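You operate a simulated robot arm through the tools that you are given. There is no shell and no other tool.

You run a simulated robot arm. Do the job below in one go: nothing can be reset, and whatever is moved stays where it is left.

JOB
Check the pressure at the upper test valve with the brass-stem gauge, then cap it again.
Fine: cap on the upper steel shelf meanwhile; valve open only while the gauge is on; gauge back where it stood; test that valve alone; keep the carpet dry. Set down upright: brass-stem gauge.

Only the result counts: the job must be done as asked and must still hold three seconds after the hand-in. Knocking over, shifting, dropping, spilling or breaking anything else fails it. A push-on lid holds only when it is set on centred and level and pressed home; a screw cap is set on level and turned clockwise until tight.

ROBOT AND FRAMES
A 6-joint arm with a two-finger gripper, fixed in place. Base frame: the origin is at the foot of the arm, x ahead of it, y to its left, z up. Units: m, degrees, N and s.
Its first joint turns from -166.0 to 166.0 degrees. Payload 2.45 kg.
The tool frame sits at the grasp point between the pads (the TCP): z along the fingers, y along the line on which they close. The tips reach 0.02 m beyond it. Largest opening 0.14 m; the body of the gripper starts 0.168 m behind the TCP.
Orientation is told as [roll, pitch, yaw] about the base's x, y, z axes, in that order, counted from this pose: with the fingers straight down and closing along the base's y, the tool's x points along the base's -x, its y along +y and its z along -z.

CONTROLS
- The arm moves only by the tool arm_command. Its argument "deltas" is a list of rows, each an object (a shift or turn left out is 0, a gripper value left out holds the last) with "hand": the closure, from 0 (fully open) to 1 (shut); "delta_pos": the shift along the tool's x, y, z in m, a list of three; "rot": the turn, a rotation vector about the tool's x, y, z in degrees, a list of three. In form: [{"hand": hand, "delta_pos": [tx, ty, tz], "rot": [ax, ay, az]}, ...]. A call has 1 to 20 rows; each row shifts and turns the commanded pose from where the row before left it, along the tool's axes as they then stand. Rows are played at 5 a second. More than 0.05 m and 8.6 degrees between two rows, or a gripper value outside its range, and nothing of the call is played. Where a pose cannot be reached the arm comes as near as it can. A force on the tool above 90 N (or 10 N above the force at the start of the call, whichever is more), or a blocked arm, ends the call early, and 0.2 s more pass. Each finger travels about 0.045 m/s and halts on what it meets, pressing with about 32 N; the grip force reading is that of the motor and also rises with nothing between the fingers. The clock runs only during rows and for 0.2 s after the last one: add rows that do not move to give the fingers time. The reply holds the time, the measured pose of the TCP, the force on the tool along the base axes, the opening and the grip force, in the units named above and with some noise, with the torque about the TCP (base axes, N m) and any sound that the robot's microphone picked up.
- Cameras (640 x 400 px; columns grow to the right, rows downward): "scene" is fixed at [0.0492, -0.65, 1.7785]; the picture's right is [0.56, -0.83, 0.00], its down [-0.47, -0.31, -0.83] and it looks along [0.69, 0.46, -0.56] (base axes); focal length 327 px, centre (320, 200). "wrist" rides on the gripper at [0.078, 0.011, -0.209] in the tool frame; the picture's right is [-0.14, 0.99, 0.00], its down [-0.92, -0.13, -0.37] and it looks along [-0.37, -0.05, 0.93] (tool axes); focal length 280 px, centre (320, 200). There is no depth. A picture from a camera that has moved, and an enlarged one, comes with that camera's place and axes in the base frame and with its lens.
- camera(camera): a new picture of that camera. No time passes.
- zoom(camera, box): a new picture of the part [left, top, right, bottom] of that camera's present view, enlarged. No time passes.
- finish_job(): hands the job in; it is judged then, once.

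Places have to be worked out from the pictures, the camera data and where the tool is seen. Open the gripper and draw the arm clear of the work before you hand the job in, unless the task says otherwise.

The tools are called after "Emit:" by a JSON object that holds its "op" and its "data". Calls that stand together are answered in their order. arm_command: Moves the arm, as the interface text tells. Its arguments: {"type":"object","properties":{"deltas":{"type":"array","items":{"type":"object","properties":{"hand":{"type":"number"},"delta_pos":{"type":"array","items":{"type":"number"}},"rot":{"type":"array","items":{"type":"number"}}}}}},"required":["deltas"]} The other tools are called the same way: camera (camera) takes a picture; zoom (camera, box) takes an enlarged picture of a part of a camera's view; finish_job () hands the job in.

At the start:

```text
t: 0.0
eef_pos: [0.5241, 0.2123, 1.4392]
tool_rot: [0.0, 0.1, 0.2]
wrist_force: [0.4, 0.3, 0.6]
moment: [-0.01, 0.01, -0.02]
grip_width: 0.14
grip_force: 0.0
```

scene: 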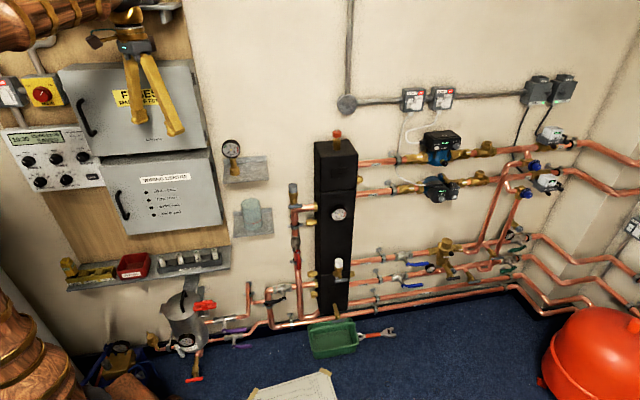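
wrist: 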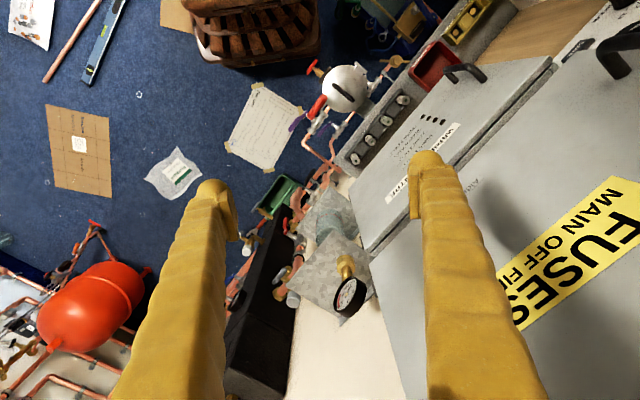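

I'll look closer at the scene before any motion: the shelves, the gauge and the valves need identifying.

Emit:
{"op": "zoom", "data": {"camera": "scene", "box": [200, 120, 400, 245]}}

Emit:
{"op": "zoom", "data": {"camera": "scene", "box": [140, 240, 400, 400]}}

Emit:
{"op": "zoom", "data": {"camera": "scene", "box": [280, 120, 400, 195]}}

Emit:
{"op": "zoom", "data": {"camera": "scene", "box": [280, 180, 400, 330]}}

Emit:
{"op": "zoom", "data": {"camera": "wrist", "box": [220, 160, 400, 340]}}

```text
3.20 times, centred on (300, 182) of scene
camera zoom: at [0.0492, -0.65, 1.7785], right [0.56, -0.83, 0.0], down [-0.47, -0.31, -0.83], along [0.69, 0.46, -0.56], focal length 1047 px, centre (384, 256)
```

zoom: 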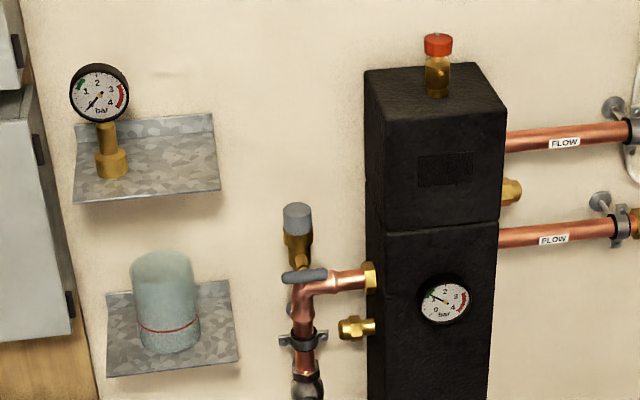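

```text
2.46 times, centred on (270, 320) of scene
camera zoom: at [0.0492, -0.65, 1.7785], right [0.56, -0.83, 0.0], down [-0.47, -0.31, -0.83], along [0.69, 0.46, -0.56], focal length 805 px, centre (443, -95)
```

zoom: 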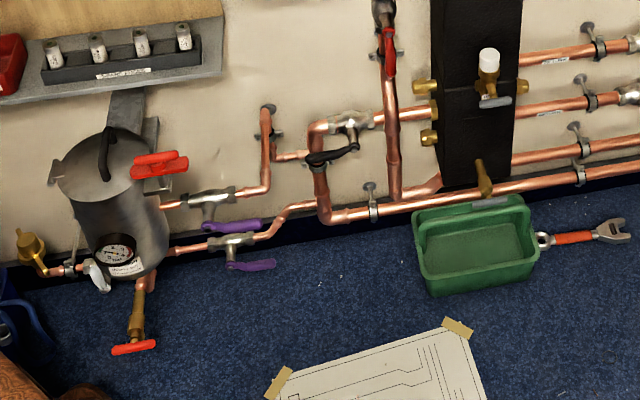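

```text
5.33 times, centred on (340, 158) of scene
camera zoom: at [0.0492, -0.65, 1.7785], right [0.56, -0.83, 0.0], down [-0.47, -0.31, -0.83], along [0.69, 0.46, -0.56], focal length 1745 px, centre (213, 427)
```

zoom: 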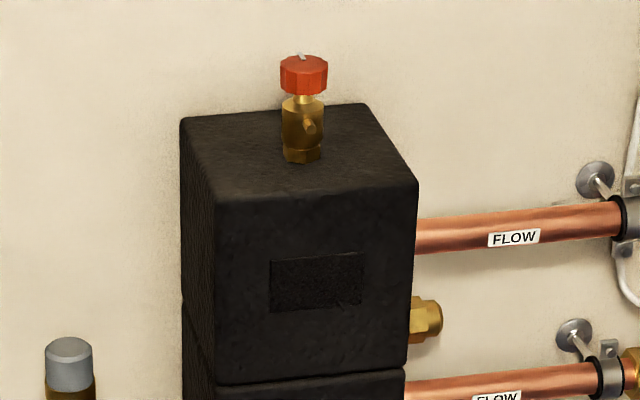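

```text
2.67 times, centred on (340, 255) of scene
camera zoom: at [0.0492, -0.65, 1.7785], right [0.56, -0.83, 0.0], down [-0.47, -0.31, -0.83], along [0.69, 0.46, -0.56], focal length 872 px, centre (267, 53)
```

zoom: 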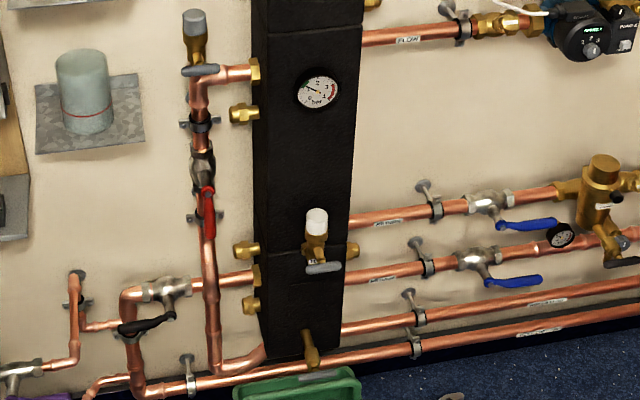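

```text
2.22 times, centred on (310, 250) of wrist
camera zoom: at [0.4456, 0.2248, 1.648], right [0.14, 0.99, 0.0], down [0.92, -0.13, 0.37], along [0.37, -0.05, -0.93], focal length 623 px, centre (342, 89)
```

zoom: 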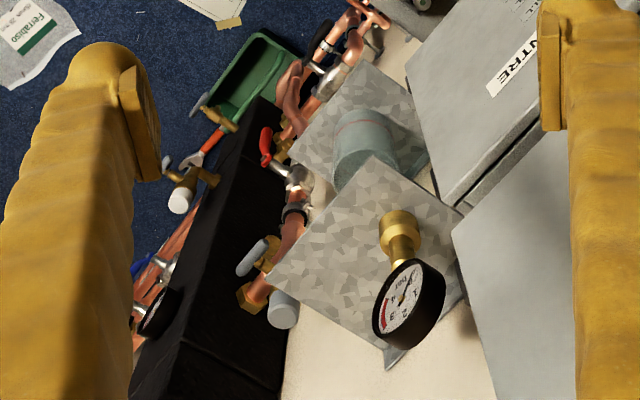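

The grey-capped valve left of the black header looks like the upper test valve, and the white-capped one like the lower. I'll zoom tighter on valve, lever and gauge.

Emit:
{"op": "zoom", "data": {"camera": "scene", "box": [272, 175, 328, 210]}}

Emit:
{"op": "zoom", "data": {"camera": "scene", "box": [215, 130, 279, 190]}}

Emit:
{"op": "zoom", "data": {"camera": "scene", "box": [310, 245, 366, 290]}}

Emit:
{"op": "zoom", "data": {"camera": "wrist", "box": [270, 250, 340, 320]}}

Emit:
{"op": "zoom", "data": {"camera": "scene", "box": [0, 0, 220, 140]}}

```text
11.43 times, centred on (300, 192) of scene
camera zoom: at [0.0492, -0.65, 1.7785], right [0.56, -0.83, 0.0], down [-0.47, -0.31, -0.83], along [0.69, 0.46, -0.56], focal length 3739 px, centre (549, 286)
```

zoom: 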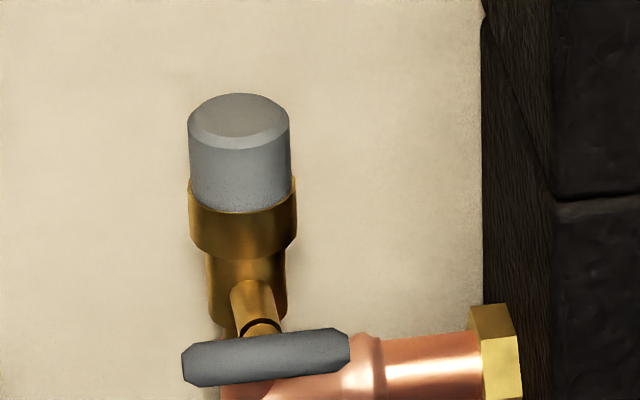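

```text
6.67 times, centred on (247, 160) of scene
camera zoom: at [0.0492, -0.65, 1.7785], right [0.56, -0.83, 0.0], down [-0.47, -0.31, -0.83], along [0.69, 0.46, -0.56], focal length 2181 px, centre (807, 467)
```

zoom: 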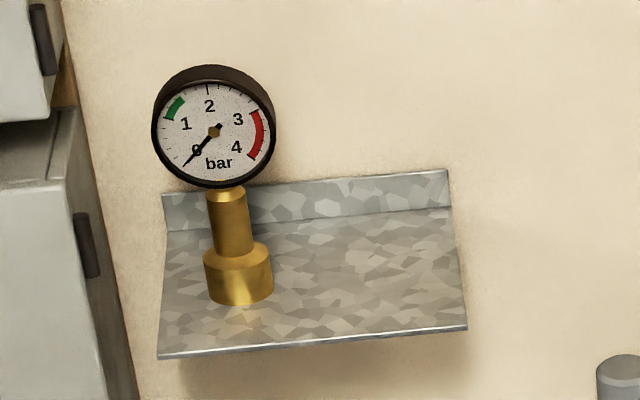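

```text
8.89 times, centred on (338, 268) of scene
camera zoom: at [0.0492, -0.65, 1.7785], right [0.56, -0.83, 0.0], down [-0.47, -0.31, -0.83], along [0.69, 0.46, -0.56], focal length 2908 px, centre (160, -400)
```

zoom: 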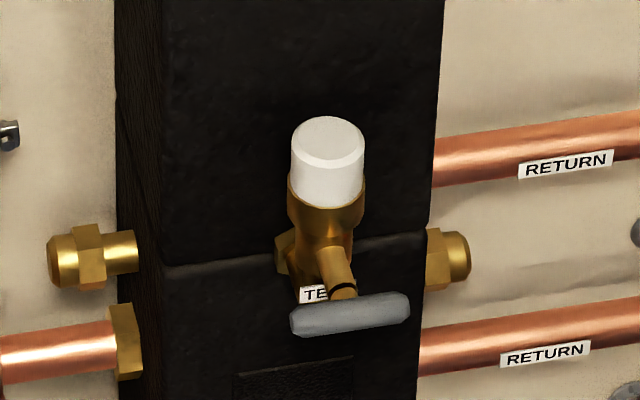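

```text
5.71 times, centred on (305, 285) of wrist
camera zoom: at [0.4456, 0.2248, 1.648], right [0.14, 0.99, 0.0], down [0.92, -0.13, 0.37], along [0.37, -0.05, -0.93], focal length 1602 px, centre (406, -286)
```

zoom: 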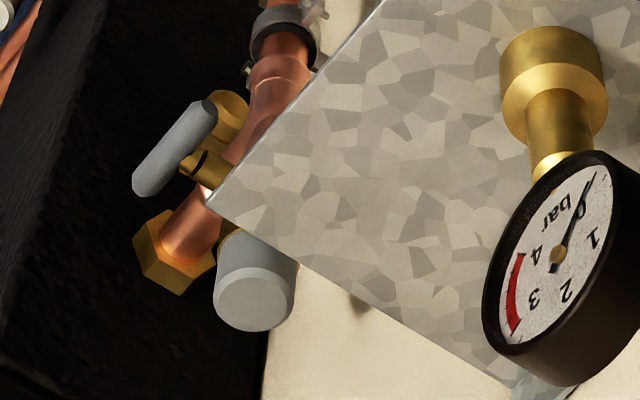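

```text
2.86 times, centred on (110, 70) of scene
camera zoom: at [0.0492, -0.65, 1.7785], right [0.56, -0.83, 0.0], down [-0.47, -0.31, -0.83], along [0.69, 0.46, -0.56], focal length 935 px, centre (920, 571)
```

zoom: 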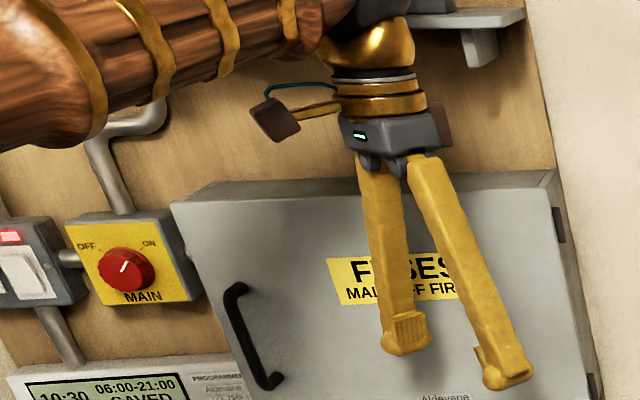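

Readings put the gauge base near (0.78, 0.23, 1.16), the grey cap near (0.944, 0.085, 1.06) and its T-lever near (0.907, 0.048, 1.006). The wall runs at 45°. I first back away from the wall and spin the tool so that the camera will end up on top once the fingers point at the wall.

Emit:
{"op": "arm_command", "data": {"deltas": [{"hand": 0, "delta_pos": [0.03, -0.03, 0]}, {"delta_pos": [0.03, -0.03, 0]}, {"delta_pos": [0.02, -0.02, 0]}, {"rot": [0, 0, 7.5]}, {"rot": [0, 0, 7.5]}, {"rot": [0, 0, 7.5]}, {"rot": [0, 0, 7.5]}, {"rot": [0, 0, 7.5]}, {"rot": [0, 0, 7.5]}]}}

```text
t: 2.0
eef_pos: [0.4454, 0.1325, 1.4389]
tool_rot: [0.0, 0.0, -45.0]
wrist_force: [0.3, 0.8, -1.2]
moment: [-0.03, 0.02, 0.01]
grip_width: 0.1399
grip_force: 0.2
```

The spin works and the pose is tracked. I continue another 90° of spin.

Emit:
{"op": "arm_command", "data": {"deltas": [{"rot": [0, 0, 7.5]}, {"rot": [0, 0, 7.5]}, {"rot": [0, 0, 7.5]}, {"rot": [0, 0, 7.5]}, {"rot": [0, 0, 7.5]}, {"rot": [0, 0, 7.5]}, {"rot": [0, 0, 7.5]}, {"rot": [0, 0, 7.5]}, {"rot": [0, 0, 7.5]}, {"rot": [0, 0, 7.5]}, {"rot": [0, 0, 7.5]}, {"rot": [0, 0, 7.5]}]}}

Emit:
{"op": "camera", "data": {"camera": "scene"}}

Emit:
{"op": "camera", "data": {"camera": "wrist"}}

```text
t: 4.6
eef_pos: [0.4438, 0.1337, 1.4389]
tool_rot: [0.1, 0.0, -134.9]
wrist_force: [-1.0, 1.0, -0.2]
moment: [0.03, 0.04, 0.0]
grip_width: 0.1399
grip_force: 0.2
```

```text
taken
```

scene: 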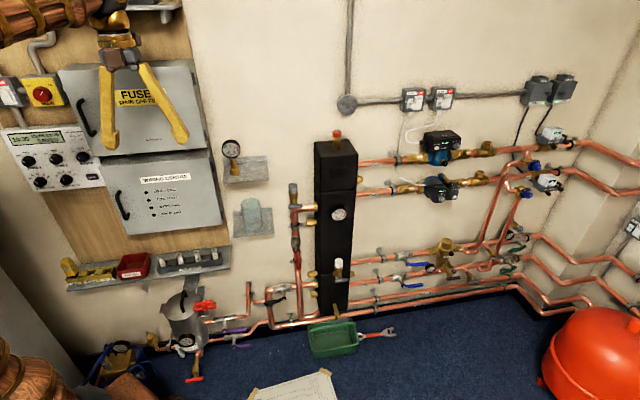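

```text
taken
camera wrist: at [0.5068, 0.1815, 1.648], right [0.6, -0.8, 0.0], down [-0.74, -0.56, 0.37], along [-0.29, -0.22, -0.93], focal length 280 px, centre (320, 200)
```

wrist: 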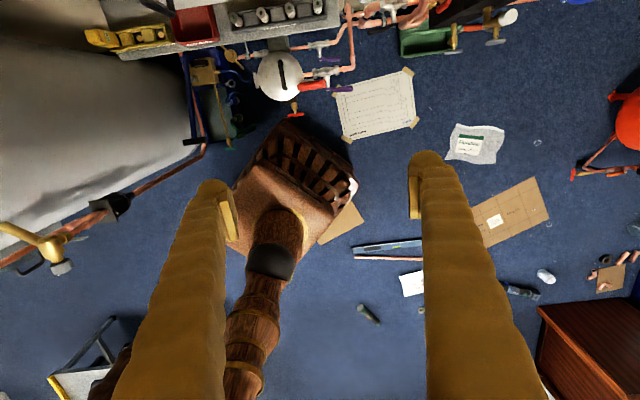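

The tool x now faces the wall. I slide right along the wall to clear the cabinets, then pitch the tool up by stages while checking tracking.

Emit:
{"op": "arm_command", "data": {"deltas": [{"delta_pos": [0, 0.045, 0]}, {"delta_pos": [0, 0.045, 0]}, {"delta_pos": [0, 0.045, 0]}, {"delta_pos": [0, 0.045, 0]}, {"rot": [0, 7.5, 0]}, {"rot": [0, 7.5, 0]}, {"rot": [0, 7.5, 0]}, {"rot": [0, 7.5, 0]}, {"rot": [0, 7.5, 0]}, {"rot": [0, 7.5, 0]}]}}

```text
t: 7.0
eef_pos: [0.5844, 0.0513, 1.4227]
tool_rot: [-2.5, 44.3, -131.4]
wrist_force: [-0.6, 0.1, 0.0]
moment: [0.03, -0.01, 0.02]
grip_width: 0.1398
grip_force: 0.0
stopped in row 10: the arm was blocked; the commanded pose is now the measured one
```

The arm reported being blocked near 45° of pitch. I look at the arm to see why.

Emit:
{"op": "camera", "data": {"camera": "scene"}}

Emit:
{"op": "camera", "data": {"camera": "wrist"}}

```text
taken
```

scene: 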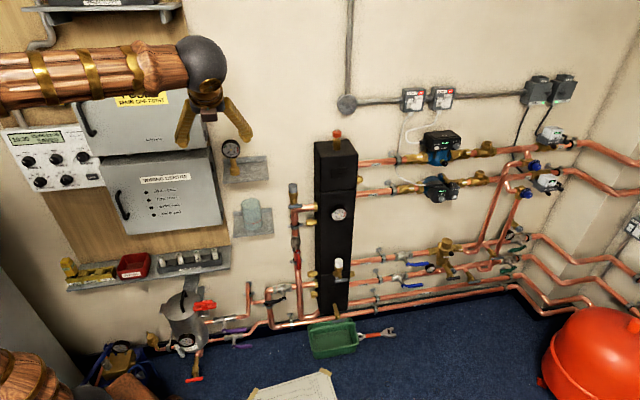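

```text
taken
camera wrist: at [0.5401, -0.0276, 1.6251], right [0.7, -0.71, -0.13], down [-0.69, -0.62, -0.38], along [0.19, 0.35, -0.92], focal length 280 px, centre (320, 200)
```

wrist: 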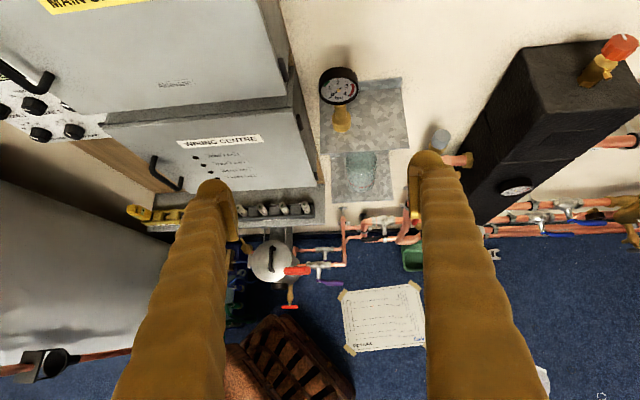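

The forearm lies level at z≈1.6 and no contact is visible, so this could be a joint limit or lag. I probe with small, slow pitch steps from here.

Emit:
{"op": "arm_command", "data": {"deltas": [{}, {"rot": [0, 3, 0]}, {"rot": [0, 3, 0]}, {"rot": [0, 3, 0]}, {}]}}

```text
t: 8.4
eef_pos: [0.5911, 0.0859, 1.4087]
tool_rot: [-5.2, 52.7, -129.9]
wrist_force: [-0.4, 0.0, 1.0]
moment: [-0.01, 0.0, 0.0]
grip_width: 0.1399
grip_force: 0.1
stopped in row 5: the arm was blocked; the commanded pose is now the measured one
```

Position drifted outward, so the wrist seems unable to come closer to the base column at this height. I move the tool outward along the wall normal and to the right, then finish the pitch to level with the roll and yaw errors corrected.

Emit:
{"op": "arm_command", "data": {"deltas": [{"delta_pos": [0.0049, 0.0289, 0.0159]}, {"delta_pos": [0.0049, 0.0289, 0.0159]}, {"delta_pos": [0.0049, 0.0289, 0.0159]}, {"delta_pos": [0.0049, 0.0289, 0.0159]}, {}]}}

```text
t: 9.6
eef_pos: [0.7206, 0.0642, 1.3793]
tool_rot: [-5.2, 53.0, -130.6]
wrist_force: [-0.3, 0.2, 0.0]
moment: [0.02, 0.03, 0.01]
grip_width: 0.1398
grip_force: 0.1
```

The translation tracked well, so now the rotation to level, facing the wall.

Emit:
{"op": "arm_command", "data": {"deltas": [{"rot": [-2, 7.45, 0]}, {"rot": [-2, 7.45, 0]}, {"rot": [-2, 7.45, 0]}, {"rot": [-2, 7.45, 0]}, {"rot": [-2, 7.45, 0]}, {}]}}

Emit:
{"op": "camera", "data": {"camera": "scene"}}

Emit:
{"op": "camera", "data": {"camera": "wrist"}}

```text
t: 11.0
eef_pos: [0.7209, 0.0637, 1.3789]
tool_rot: [146.4, 89.8, 10.6]
wrist_force: [-0.1, 0.7, 0.0]
moment: [0.01, -0.01, 0.01]
grip_width: 0.1401
grip_force: 0.0
```

```text
taken
```

scene: 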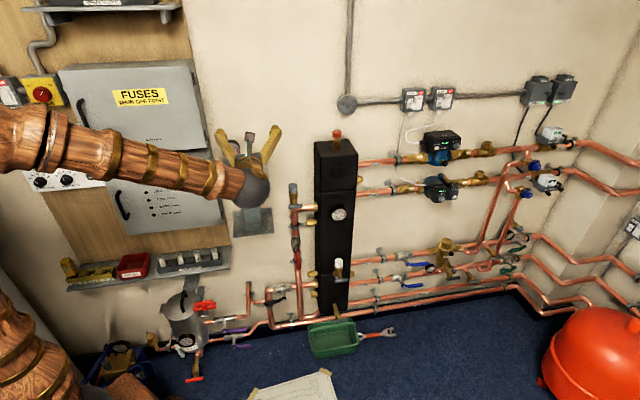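

```text
taken
camera wrist: at [0.5773, -0.0889, 1.4576], right [0.69, -0.71, -0.14], down [-0.35, -0.17, -0.92], along [0.63, 0.68, -0.36], focal length 280 px, centre (320, 200)
```

wrist: 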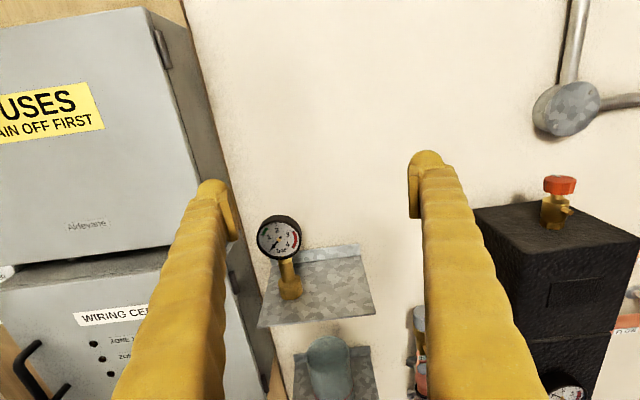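

The tool is now level and facing the wall with the camera on top. I zoom the wrist view on gauge, shelf and cap to refine positions.

Emit:
{"op": "zoom", "data": {"camera": "wrist", "box": [236, 200, 396, 300]}}

Emit:
{"op": "zoom", "data": {"camera": "wrist", "box": [236, 230, 396, 330]}}

Emit:
{"op": "zoom", "data": {"camera": "wrist", "box": [380, 280, 480, 400]}}

```text
4.00 times, centred on (316, 250) of wrist
camera zoom: at [0.5773, -0.0889, 1.4576], right [0.69, -0.71, -0.14], down [-0.35, -0.17, -0.92], along [0.63, 0.68, -0.36], focal length 1122 px, centre (336, 0)
```

zoom: 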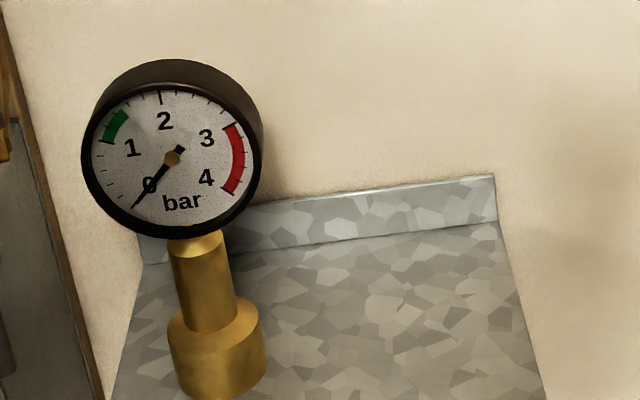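

```text
4.00 times, centred on (316, 280) of wrist
camera zoom: at [0.5773, -0.0889, 1.4576], right [0.69, -0.71, -0.14], down [-0.35, -0.17, -0.92], along [0.63, 0.68, -0.36], focal length 1122 px, centre (336, -120)
```

zoom: 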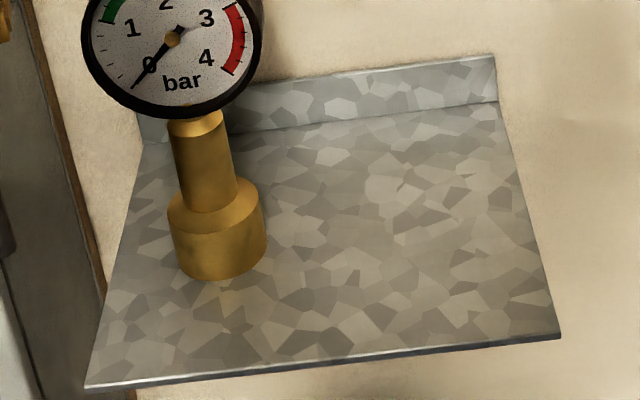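

```text
3.33 times, centred on (430, 340) of wrist
camera zoom: at [0.5773, -0.0889, 1.4576], right [0.69, -0.71, -0.14], down [-0.35, -0.17, -0.92], along [0.63, 0.68, -0.36], focal length 935 px, centre (-47, -267)
```

zoom: 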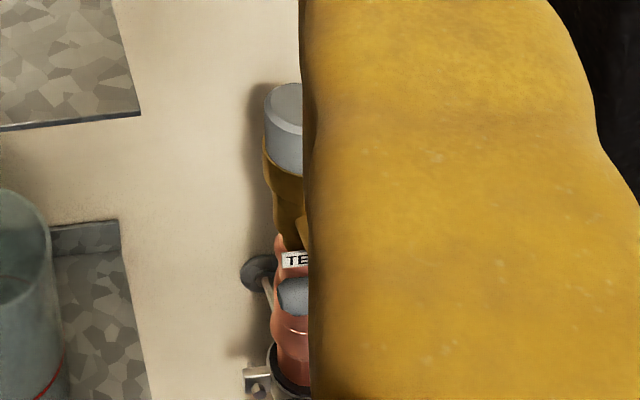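

The gauge collar top is at about (0.776, 0.226, 1.184), shelf top z≈1.16, cap top z≈1.074 at s≈0.609, n≈0.729 (n is distance toward the wall, s is along it). I fix the 0.8° heading error and move in front of the capped valve with the hand half closed.

Emit:
{"op": "arm_command", "data": {"deltas": [{"hand": 0.5, "rot": [0.8, 0.2, 0]}, {"hand": 0.5, "delta_pos": [-0.04, 0.024, 0]}, {"delta_pos": [-0.04, 0.024, 0]}, {"delta_pos": [-0.04, 0.024, 0]}, {"delta_pos": [-0.04, 0.024, 0]}, {"delta_pos": [-0.04, 0.024, 0]}, {"delta_pos": [-0.03, 0.024, 0]}, {}]}}

Emit:
{"op": "camera", "data": {"camera": "wrist"}}

Emit:
{"op": "camera", "data": {"camera": "scene"}}

```text
t: 12.8
eef_pos: [0.8239, -0.0375, 1.1502]
tool_rot: [167.4, 89.7, 32.5]
wrist_force: [0.5, 0.6, -0.8]
moment: [0.0, 0.03, 0.02]
grip_width: 0.0699
grip_force: 0.1
```

```text
taken
camera wrist: at [0.6824, -0.193, 1.2274], right [0.7, -0.7, -0.14], down [-0.35, -0.17, -0.92], along [0.62, 0.69, -0.36], focal length 280 px, centre (320, 200)
```

wrist: 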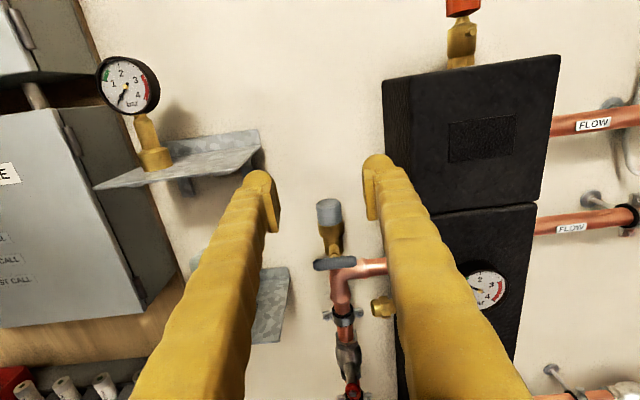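

```text
taken
```

scene: 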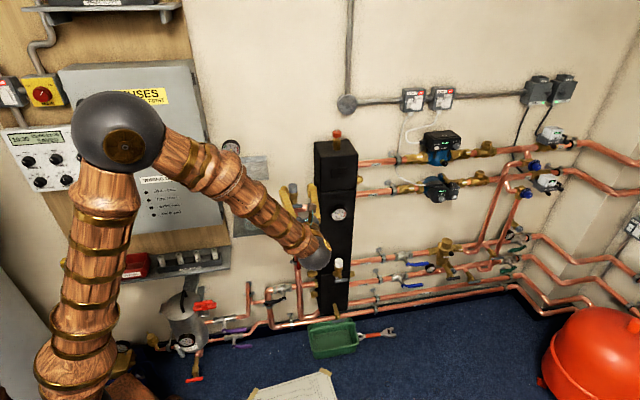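

The heading is now square to the wall and the TCP sits in front of the valve. I zoom in to refine the cap and lever position.

Emit:
{"op": "zoom", "data": {"camera": "wrist", "box": [280, 180, 380, 300]}}

Emit:
{"op": "zoom", "data": {"camera": "wrist", "box": [80, 40, 280, 200]}}

```text
3.33 times, centred on (330, 240) of wrist
camera zoom: at [0.6824, -0.193, 1.2274], right [0.7, -0.7, -0.14], down [-0.35, -0.17, -0.92], along [0.62, 0.69, -0.36], focal length 935 px, centre (287, 67)
```

zoom: 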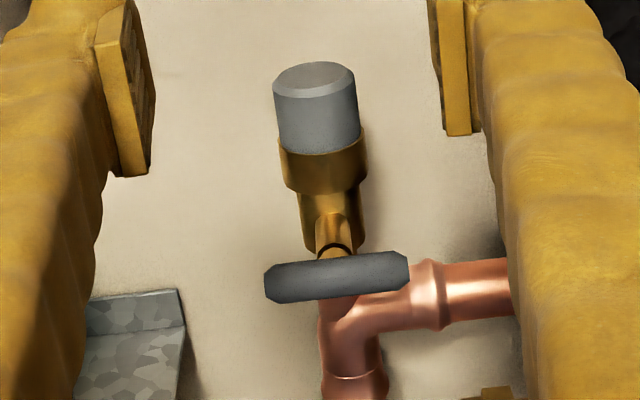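

```text
2.50 times, centred on (180, 120) of wrist
camera zoom: at [0.6824, -0.193, 1.2274], right [0.7, -0.7, -0.14], down [-0.35, -0.17, -0.92], along [0.62, 0.69, -0.36], focal length 701 px, centre (670, 400)
```

zoom: 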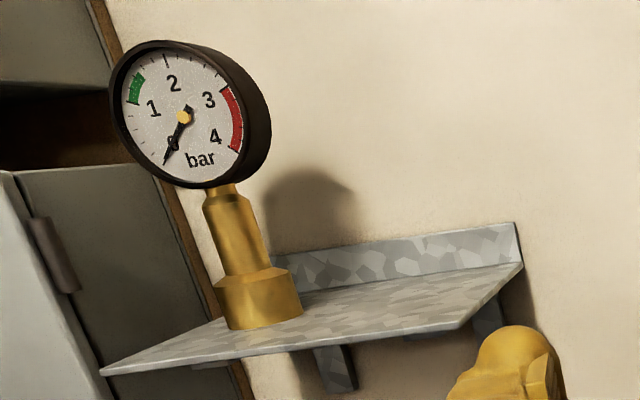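

Cap axis at s≈0.609 is aligned with the TCP and its top is at z≈1.07. I lower to z≈1.068 and advance part of the way toward it, then look again.

Emit:
{"op": "arm_command", "data": {"deltas": [{"delta_pos": [-0.041, 0, 0]}, {"delta_pos": [-0.041, 0, 0]}, {"delta_pos": [0, 0, 0.035]}, {"delta_pos": [0, 0, 0.035]}, {"delta_pos": [0, 0, 0.03]}, {}]}}

Emit:
{"op": "camera", "data": {"camera": "wrist"}}

Emit:
{"op": "zoom", "data": {"camera": "wrist", "box": [240, 130, 400, 230]}}

Emit:
{"op": "zoom", "data": {"camera": "scene", "box": [250, 160, 350, 230]}}

```text
t: 14.2
eef_pos: [0.8934, 0.0328, 1.0684]
tool_rot: [170.8, 89.8, 35.8]
wrist_force: [0.4, 0.0, 1.2]
moment: [0.01, -0.01, 0.03]
grip_width: 0.0701
grip_force: 0.0
```

```text
taken
camera wrist: at [0.7527, -0.1207, 1.1456], right [0.7, -0.7, -0.14], down [-0.35, -0.17, -0.92], along [0.62, 0.69, -0.36], focal length 280 px, centre (320, 200)
```

wrist: 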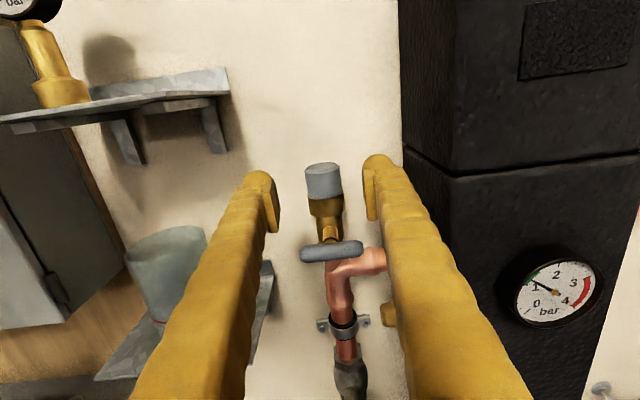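

```text
4.00 times, centred on (320, 180) of wrist
camera zoom: at [0.7527, -0.1207, 1.1456], right [0.7, -0.7, -0.14], down [-0.35, -0.17, -0.92], along [0.62, 0.69, -0.36], focal length 1122 px, centre (320, 280)
```

zoom: 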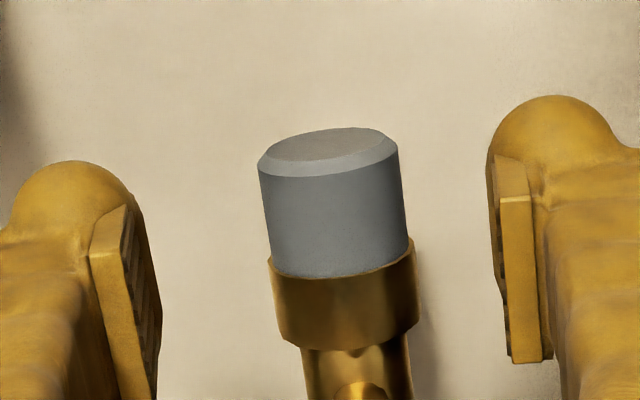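

```text
5.71 times, centred on (300, 195) of scene
camera zoom: at [0.0492, -0.65, 1.7785], right [0.56, -0.83, 0.0], down [-0.47, -0.31, -0.83], along [0.69, 0.46, -0.56], focal length 1870 px, centre (434, 229)
```

zoom: 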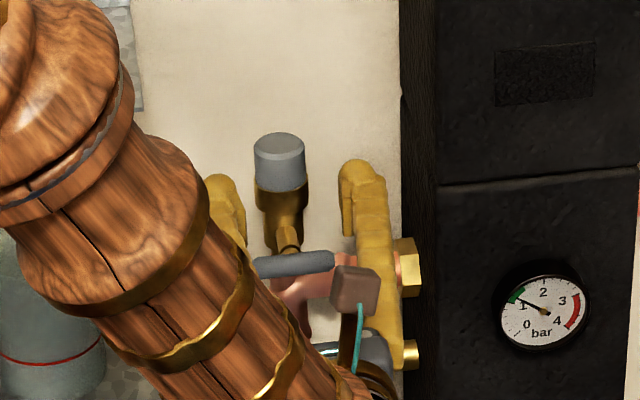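

Triangulated from two wrist views: cap axis s≈0.610, n≈0.731, cap visible from z≈1.040 to 1.070. I advance the remaining 0.076 m, drop 6 mm, and close gently on the cap.

Emit:
{"op": "arm_command", "data": {"deltas": [{"delta_pos": [-0.006, 0.0015, 0.02]}, {"delta_pos": [0, 0, 0.028]}, {"delta_pos": [0, 0, 0.028]}, {}]}}

Emit:
{"op": "zoom", "data": {"camera": "wrist", "box": [240, 130, 400, 230]}}

Emit:
{"op": "zoom", "data": {"camera": "scene", "box": [250, 160, 350, 230]}}

```text
t: 15.2
eef_pos: [0.9484, 0.0867, 1.0629]
tool_rot: [169.6, 89.8, 34.5]
wrist_force: [0.6, 0.4, 0.9]
moment: [-0.03, -0.02, 0.01]
grip_width: 0.07
grip_force: 0.2
```

```text
4.00 times, centred on (320, 180) of wrist
camera zoom: at [0.8075, -0.0689, 1.14], right [0.7, -0.7, -0.14], down [-0.35, -0.17, -0.92], along [0.62, 0.69, -0.36], focal length 1122 px, centre (320, 280)
```

zoom: 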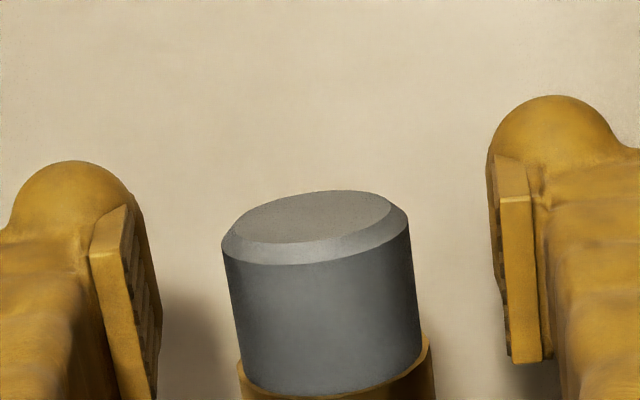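

```text
5.71 times, centred on (300, 195) of scene
camera zoom: at [0.0492, -0.65, 1.7785], right [0.56, -0.83, 0.0], down [-0.47, -0.31, -0.83], along [0.69, 0.46, -0.56], focal length 1870 px, centre (434, 229)
```

zoom: 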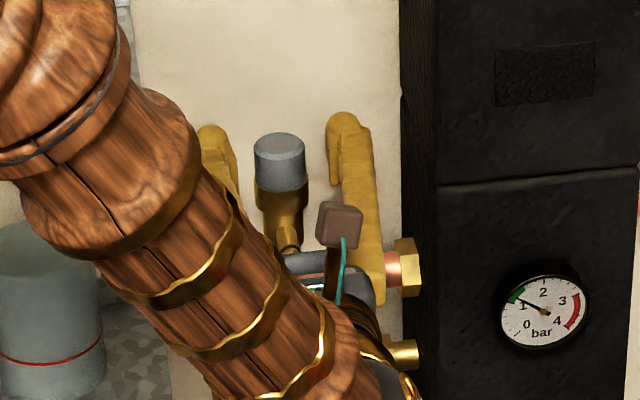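

The cap is centred between the pads. I close on it and watch grip and wrist forces.

Emit:
{"op": "arm_command", "data": {"deltas": [{"hand": 0.8}, {}, {}, {}, {}]}}

Emit:
{"op": "zoom", "data": {"camera": "wrist", "box": [240, 130, 400, 230]}}

```text
t: 16.4
eef_pos: [0.9481, 0.0854, 1.0622]
tool_rot: [168.3, 89.7, 33.4]
wrist_force: [0.0, -0.3, 0.1]
moment: [-0.03, 0.01, -0.01]
grip_width: 0.0334
grip_force: 32.0
```

```text
4.00 times, centred on (320, 180) of wrist
camera zoom: at [0.8073, -0.069, 1.1401], right [0.7, -0.7, -0.14], down [-0.35, -0.17, -0.92], along [0.62, 0.69, -0.36], focal length 1122 px, centre (320, 280)
```

zoom: 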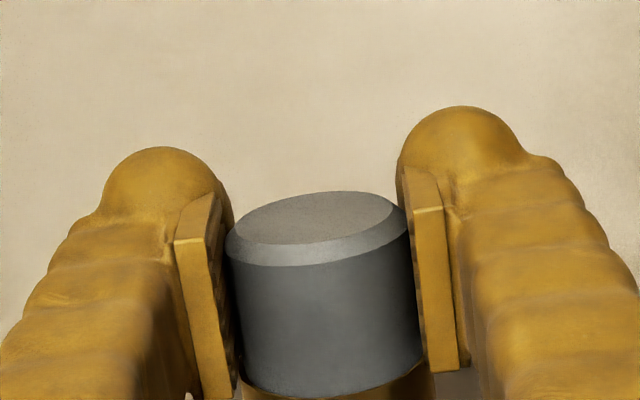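

The cap is held at 0.0334 m width. I try a small upward pull to learn whether it is push-on or screwed.

Emit:
{"op": "arm_command", "data": {"deltas": [{"delta_pos": [0.002, 0, 0]}, {"delta_pos": [0.002, 0, 0]}, {}]}}

Emit:
{"op": "zoom", "data": {"camera": "wrist", "box": [240, 130, 400, 230]}}

Emit:
{"op": "zoom", "data": {"camera": "scene", "box": [270, 170, 330, 210]}}

```text
t: 17.2
eef_pos: [0.9483, 0.0858, 1.066]
tool_rot: [166.3, 89.9, 31.1]
wrist_force: [-0.3, 0.6, -0.1]
moment: [0.01, 0.0, -0.03]
grip_width: 0.0336
grip_force: 32.1
```

```text
4.00 times, centred on (320, 180) of wrist
camera zoom: at [0.8076, -0.0687, 1.1439], right [0.7, -0.7, -0.14], down [-0.35, -0.17, -0.92], along [0.62, 0.69, -0.36], focal length 1122 px, centre (320, 280)
```

zoom: 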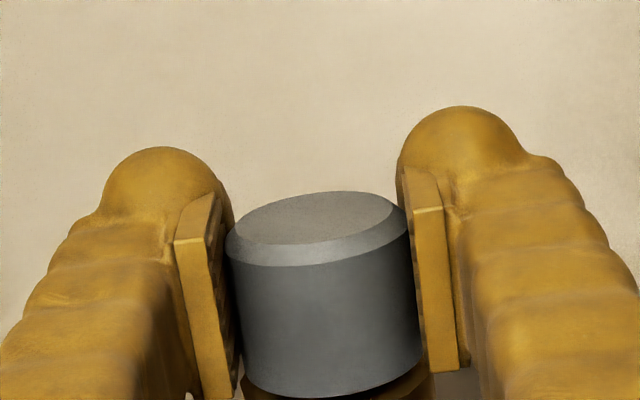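

```text
10.00 times, centred on (300, 190) of scene
camera zoom: at [0.0492, -0.65, 1.7785], right [0.56, -0.83, 0.0], down [-0.47, -0.31, -0.83], along [0.69, 0.46, -0.56], focal length 3272 px, centre (520, 300)
```

zoom: 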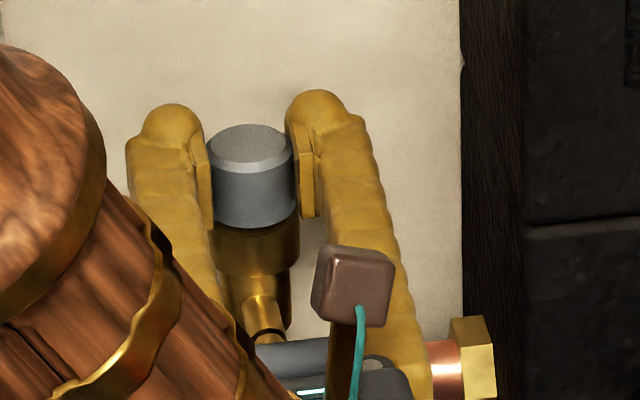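

The cap came up 4 mm with no resistance: it is push-on. I lift it straight up well clear of the socket and above shelf height.

Emit:
{"op": "arm_command", "data": {"deltas": [{"delta_pos": [0.01, 0, 0]}, {"delta_pos": [0.02, 0, 0]}, {"delta_pos": [0.03, 0, 0]}, {"delta_pos": [0.04, 0, 0]}, {"delta_pos": [0.04, 0, 0]}, {"delta_pos": [0.04, 0, 0]}, {}]}}

Emit:
{"op": "camera", "data": {"camera": "wrist"}}

Emit:
{"op": "zoom", "data": {"camera": "scene", "box": [220, 110, 340, 220]}}

```text
t: 18.8
eef_pos: [0.9485, 0.0864, 1.2464]
tool_rot: [170.4, 89.7, 35.5]
wrist_force: [-0.2, 0.2, 0.5]
moment: [0.03, -0.02, -0.02]
grip_width: 0.0336
grip_force: 32.1
```

```text
taken
camera wrist: at [0.8077, -0.0691, 1.3231], right [0.7, -0.7, -0.14], down [-0.35, -0.17, -0.92], along [0.62, 0.69, -0.36], focal length 280 px, centre (320, 200)
```

wrist: 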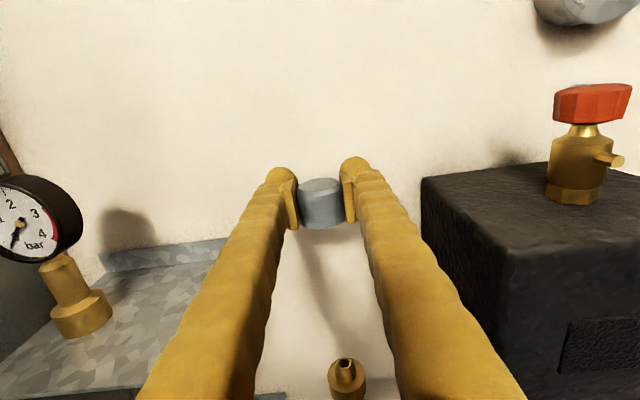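

```text
3.64 times, centred on (280, 165) of scene
camera zoom: at [0.0492, -0.65, 1.7785], right [0.56, -0.83, 0.0], down [-0.47, -0.31, -0.83], along [0.69, 0.46, -0.56], focal length 1190 px, centre (466, 327)
```

zoom: 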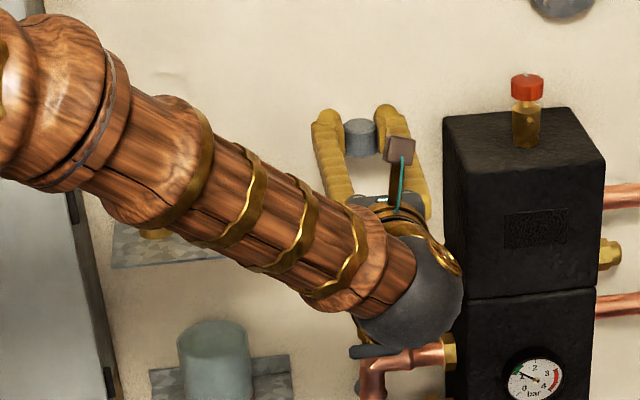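

The cap is out and the open port is visible. I zoom on the port and on the held cap.

Emit:
{"op": "zoom", "data": {"camera": "wrist", "box": [290, 320, 400, 400]}}

Emit:
{"op": "zoom", "data": {"camera": "wrist", "box": [0, 160, 260, 400]}}

Emit:
{"op": "zoom", "data": {"camera": "scene", "box": [270, 110, 320, 160]}}

```text
5.00 times, centred on (345, 360) of wrist
camera zoom: at [0.8077, -0.0691, 1.3231], right [0.7, -0.7, -0.14], down [-0.35, -0.17, -0.92], along [0.62, 0.69, -0.36], focal length 1402 px, centre (195, -600)
```

zoom: 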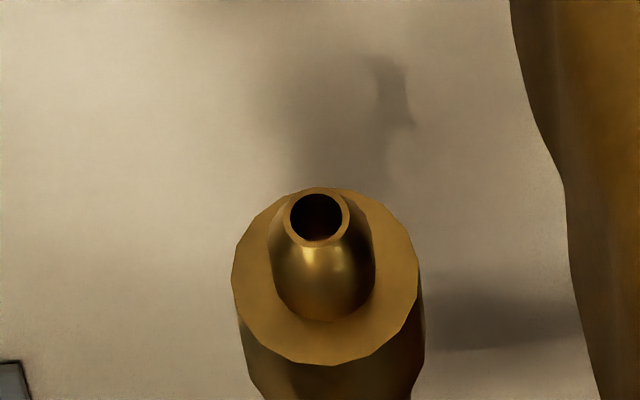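

```text
1.67 times, centred on (130, 280) of wrist
camera zoom: at [0.8077, -0.0691, 1.3231], right [0.7, -0.7, -0.14], down [-0.35, -0.17, -0.92], along [0.62, 0.69, -0.36], focal length 467 px, centre (637, 67)
```

zoom: 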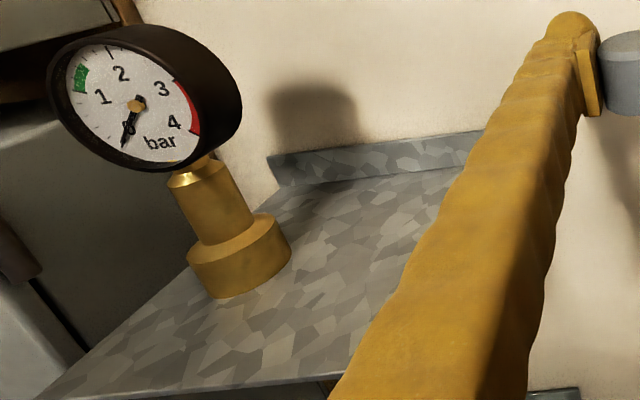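

```text
8.00 times, centred on (295, 135) of scene
camera zoom: at [0.0492, -0.65, 1.7785], right [0.56, -0.83, 0.0], down [-0.47, -0.31, -0.83], along [0.69, 0.46, -0.56], focal length 2618 px, centre (520, 720)
```

zoom: 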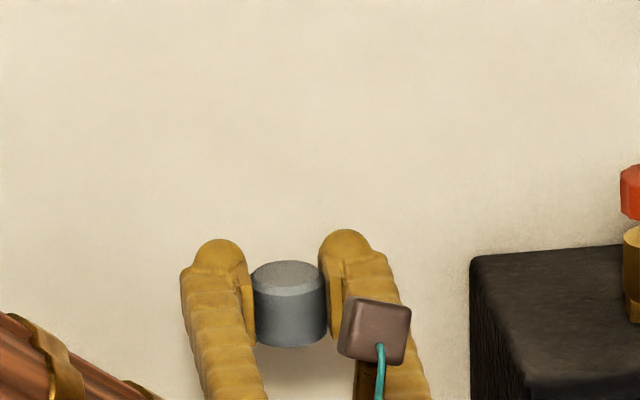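

Port: shoulder ring at z≈1.040 around a tapered nozzle, axis s≈0.608, n≈0.7285. I bring the cap left over the free right part of the upper shelf, staying below the dial's height, stopping a bit above the shelf.

Emit:
{"op": "arm_command", "data": {"deltas": [{"delta_pos": [-0.02, 0, -0.009]}, {"delta_pos": [-0.02, 0, -0.009]}, {"delta_pos": [0, -0.03, -0.009]}, {"delta_pos": [0, -0.035, 0]}, {"delta_pos": [0, -0.035, 0]}, {"delta_pos": [0, -0.026, 0]}, {}]}}

Emit:
{"op": "camera", "data": {"camera": "wrist"}}

Emit:
{"op": "zoom", "data": {"camera": "scene", "box": [210, 120, 310, 200]}}

```text
t: 20.4
eef_pos: [0.8389, 0.1546, 1.2063]
tool_rot: [168.8, 89.9, 33.8]
wrist_force: [0.2, -0.5, -0.2]
moment: [-0.01, 0.01, -0.02]
grip_width: 0.0336
grip_force: 32.0
```

```text
taken
camera wrist: at [0.698, -0.0003, 1.2839], right [0.7, -0.7, -0.14], down [-0.35, -0.17, -0.92], along [0.62, 0.69, -0.36], focal length 280 px, centre (320, 200)
```

wrist: 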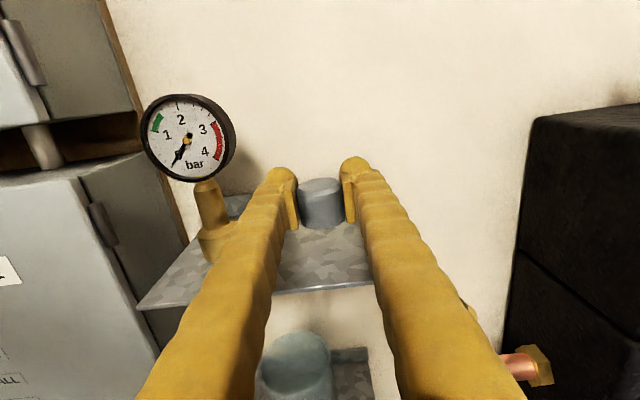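

```text
5.00 times, centred on (260, 160) of scene
camera zoom: at [0.0492, -0.65, 1.7785], right [0.56, -0.83, 0.0], down [-0.47, -0.31, -0.83], along [0.69, 0.46, -0.56], focal length 1636 px, centre (620, 400)
```

zoom: 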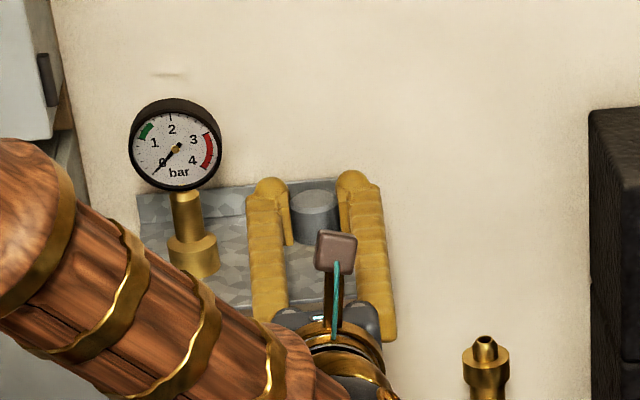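

The cap is over the shelf's right part at s≈0.484, n≈0.70. I check clearance, then lower toward the shelf in small steps watching for contact.

Emit:
{"op": "zoom", "data": {"camera": "wrist", "box": [180, 150, 400, 310]}}

Emit:
{"op": "arm_command", "data": {"deltas": [{"delta_pos": [-0.01, 0, 0]}, {"delta_pos": [-0.008, 0, 0]}, {"delta_pos": [-0.002, 0, 0]}, {}]}}

```text
2.50 times, centred on (290, 230) of wrist
camera zoom: at [0.698, -0.0003, 1.2839], right [0.7, -0.7, -0.14], down [-0.35, -0.17, -0.92], along [0.62, 0.69, -0.36], focal length 701 px, centre (395, 125)
```

zoom: 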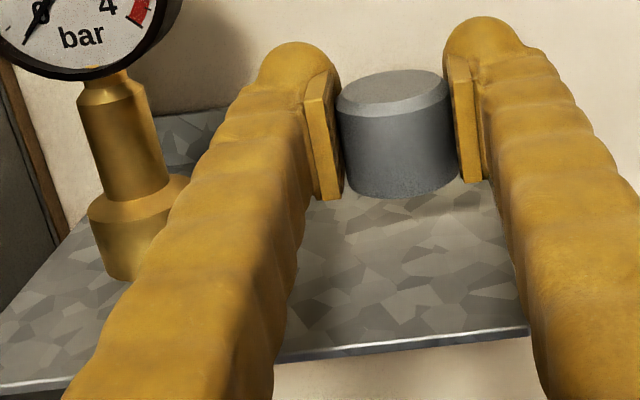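

```text
t: 21.4
eef_pos: [0.8393, 0.1552, 1.1866]
tool_rot: [164.4, 89.8, 29.5]
wrist_force: [0.1, -0.1, 0.1]
moment: [0.0, 0.04, 0.0]
grip_width: 0.0335
grip_force: 31.7
```

No contact yet at z=1.187. I continue in 1.5 mm steps.

Emit:
{"op": "arm_command", "data": {"deltas": [{"delta_pos": [-0.0015, 0, 0]}, {"delta_pos": [-0.0015, 0, 0]}, {}]}}

Emit:
{"op": "zoom", "data": {"camera": "scene", "box": [245, 145, 295, 185]}}

Emit:
{"op": "zoom", "data": {"camera": "wrist", "box": [260, 150, 390, 250]}}

```text
t: 22.2
eef_pos: [0.8403, 0.1557, 1.1836]
tool_rot: [167.8, 89.9, 32.8]
wrist_force: [-0.5, -0.1, -0.2]
moment: [0.0, -0.02, 0.01]
grip_width: 0.0331
grip_force: 31.6
```

```text
10.00 times, centred on (270, 165) of scene
camera zoom: at [0.0492, -0.65, 1.7785], right [0.56, -0.83, 0.0], down [-0.47, -0.31, -0.83], along [0.69, 0.46, -0.56], focal length 3272 px, centre (820, 550)
```

zoom: 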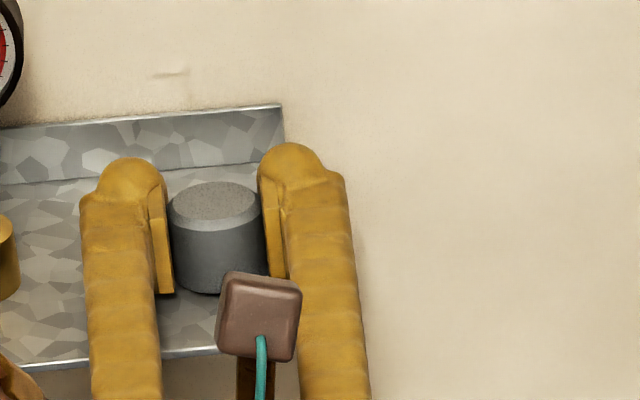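

```text
4.00 times, centred on (325, 200) of wrist
camera zoom: at [0.6992, 0.0007, 1.2607], right [0.7, -0.7, -0.14], down [-0.35, -0.17, -0.92], along [0.62, 0.69, -0.36], focal length 1122 px, centre (300, 200)
```

zoom: 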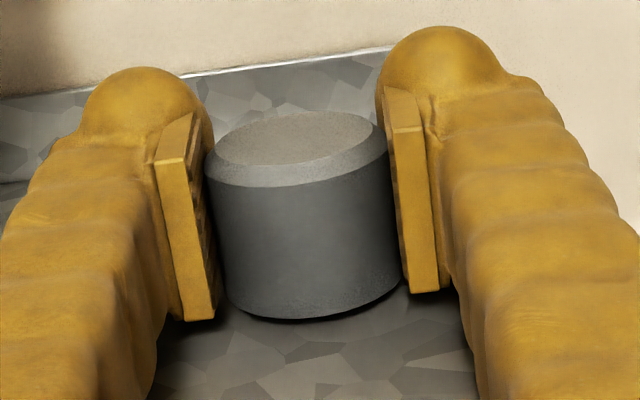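

The cap is just above the shelf with a thin shadow gap. Continuing in 1 mm steps.

Emit:
{"op": "arm_command", "data": {"deltas": [{"delta_pos": [-0.001, 0, 0]}, {}]}}

Emit:
{"op": "arm_command", "data": {"deltas": [{"delta_pos": [-0.001, 0, 0]}, {}]}}

Emit:
{"op": "zoom", "data": {"camera": "wrist", "box": [260, 150, 390, 250]}}

```text
t: 22.8
eef_pos: [0.84, 0.1557, 1.1837]
tool_rot: [167.9, 89.7, 32.9]
wrist_force: [0.4, -0.3, -0.2]
moment: [-0.02, 0.0, 0.0]
grip_width: 0.0334
grip_force: 31.4
```

```text
t: 23.4
eef_pos: [0.8396, 0.1548, 1.1802]
tool_rot: [168.7, 89.7, 33.8]
wrist_force: [-0.4, -0.4, -0.3]
moment: [-0.02, 0.01, -0.01]
grip_width: 0.0335
grip_force: 31.7
```

```text
4.00 times, centred on (325, 200) of wrist
camera zoom: at [0.6991, 0.0005, 1.2584], right [0.7, -0.7, -0.14], down [-0.35, -0.17, -0.92], along [0.62, 0.69, -0.36], focal length 1122 px, centre (300, 200)
```

zoom: 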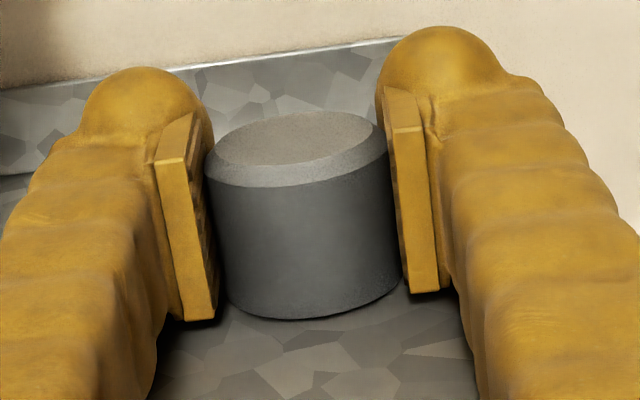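

The dark gap is nearly gone with no force yet. Another half-millimetre step or two.

Emit:
{"op": "arm_command", "data": {"deltas": [{"delta_pos": [-0.0007, 0, 0]}, {}]}}

Emit:
{"op": "arm_command", "data": {"deltas": [{"delta_pos": [-0.0007, 0, 0]}, {}]}}

Emit:
{"op": "zoom", "data": {"camera": "wrist", "box": [280, 190, 380, 250]}}

```text
t: 24.0
eef_pos: [0.8408, 0.1542, 1.1803]
tool_rot: [167.6, 89.7, 32.5]
wrist_force: [0.5, -0.9, 1.3]
moment: [0.02, 0.03, 0.0]
grip_width: 0.0334
grip_force: 32.1
```

```text
t: 24.6
eef_pos: [0.8404, 0.1547, 1.1797]
tool_rot: [165.3, 89.7, 30.4]
wrist_force: [-3.7, -1.4, 10.1]
moment: [0.08, 0.0, 0.05]
grip_width: 0.0333
grip_force: 31.6
```

```text
6.40 times, centred on (330, 220) of wrist
camera zoom: at [0.6989, 0.0007, 1.2577], right [0.7, -0.7, -0.14], down [-0.35, -0.17, -0.92], along [0.62, 0.69, -0.36], focal length 1794 px, centre (256, 72)
```

zoom: 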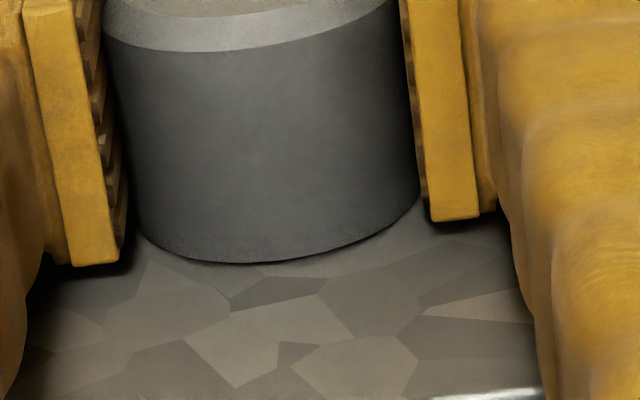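

Contact confirmed: 10 N upward, cap standing on the shelf. I ease up 0.5 mm, open modestly (the gauge is to the left), and back straight out.

Emit:
{"op": "arm_command", "data": {"deltas": [{"delta_pos": [0.0006, 0, 0]}, {"hand": 0.7}, {"hand": 0.62}, {}, {}]}}

Emit:
{"op": "zoom", "data": {"camera": "wrist", "box": [260, 150, 390, 250]}}

```text
t: 25.8
eef_pos: [0.8394, 0.1561, 1.1804]
tool_rot: [167.9, 89.9, 32.9]
wrist_force: [5.8, -4.9, 7.5]
moment: [0.13, 0.02, -0.05]
grip_width: 0.0486
grip_force: 0.1
```

```text
4.00 times, centred on (325, 200) of wrist
camera zoom: at [0.6992, 0.0007, 1.258], right [0.7, -0.7, -0.14], down [-0.35, -0.17, -0.92], along [0.62, 0.69, -0.36], focal length 1122 px, centre (300, 200)
```

zoom: 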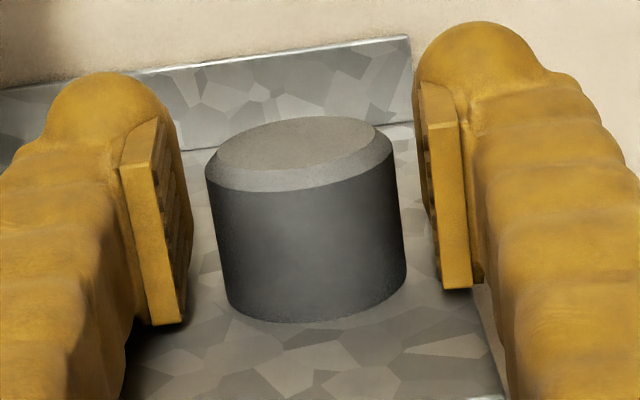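

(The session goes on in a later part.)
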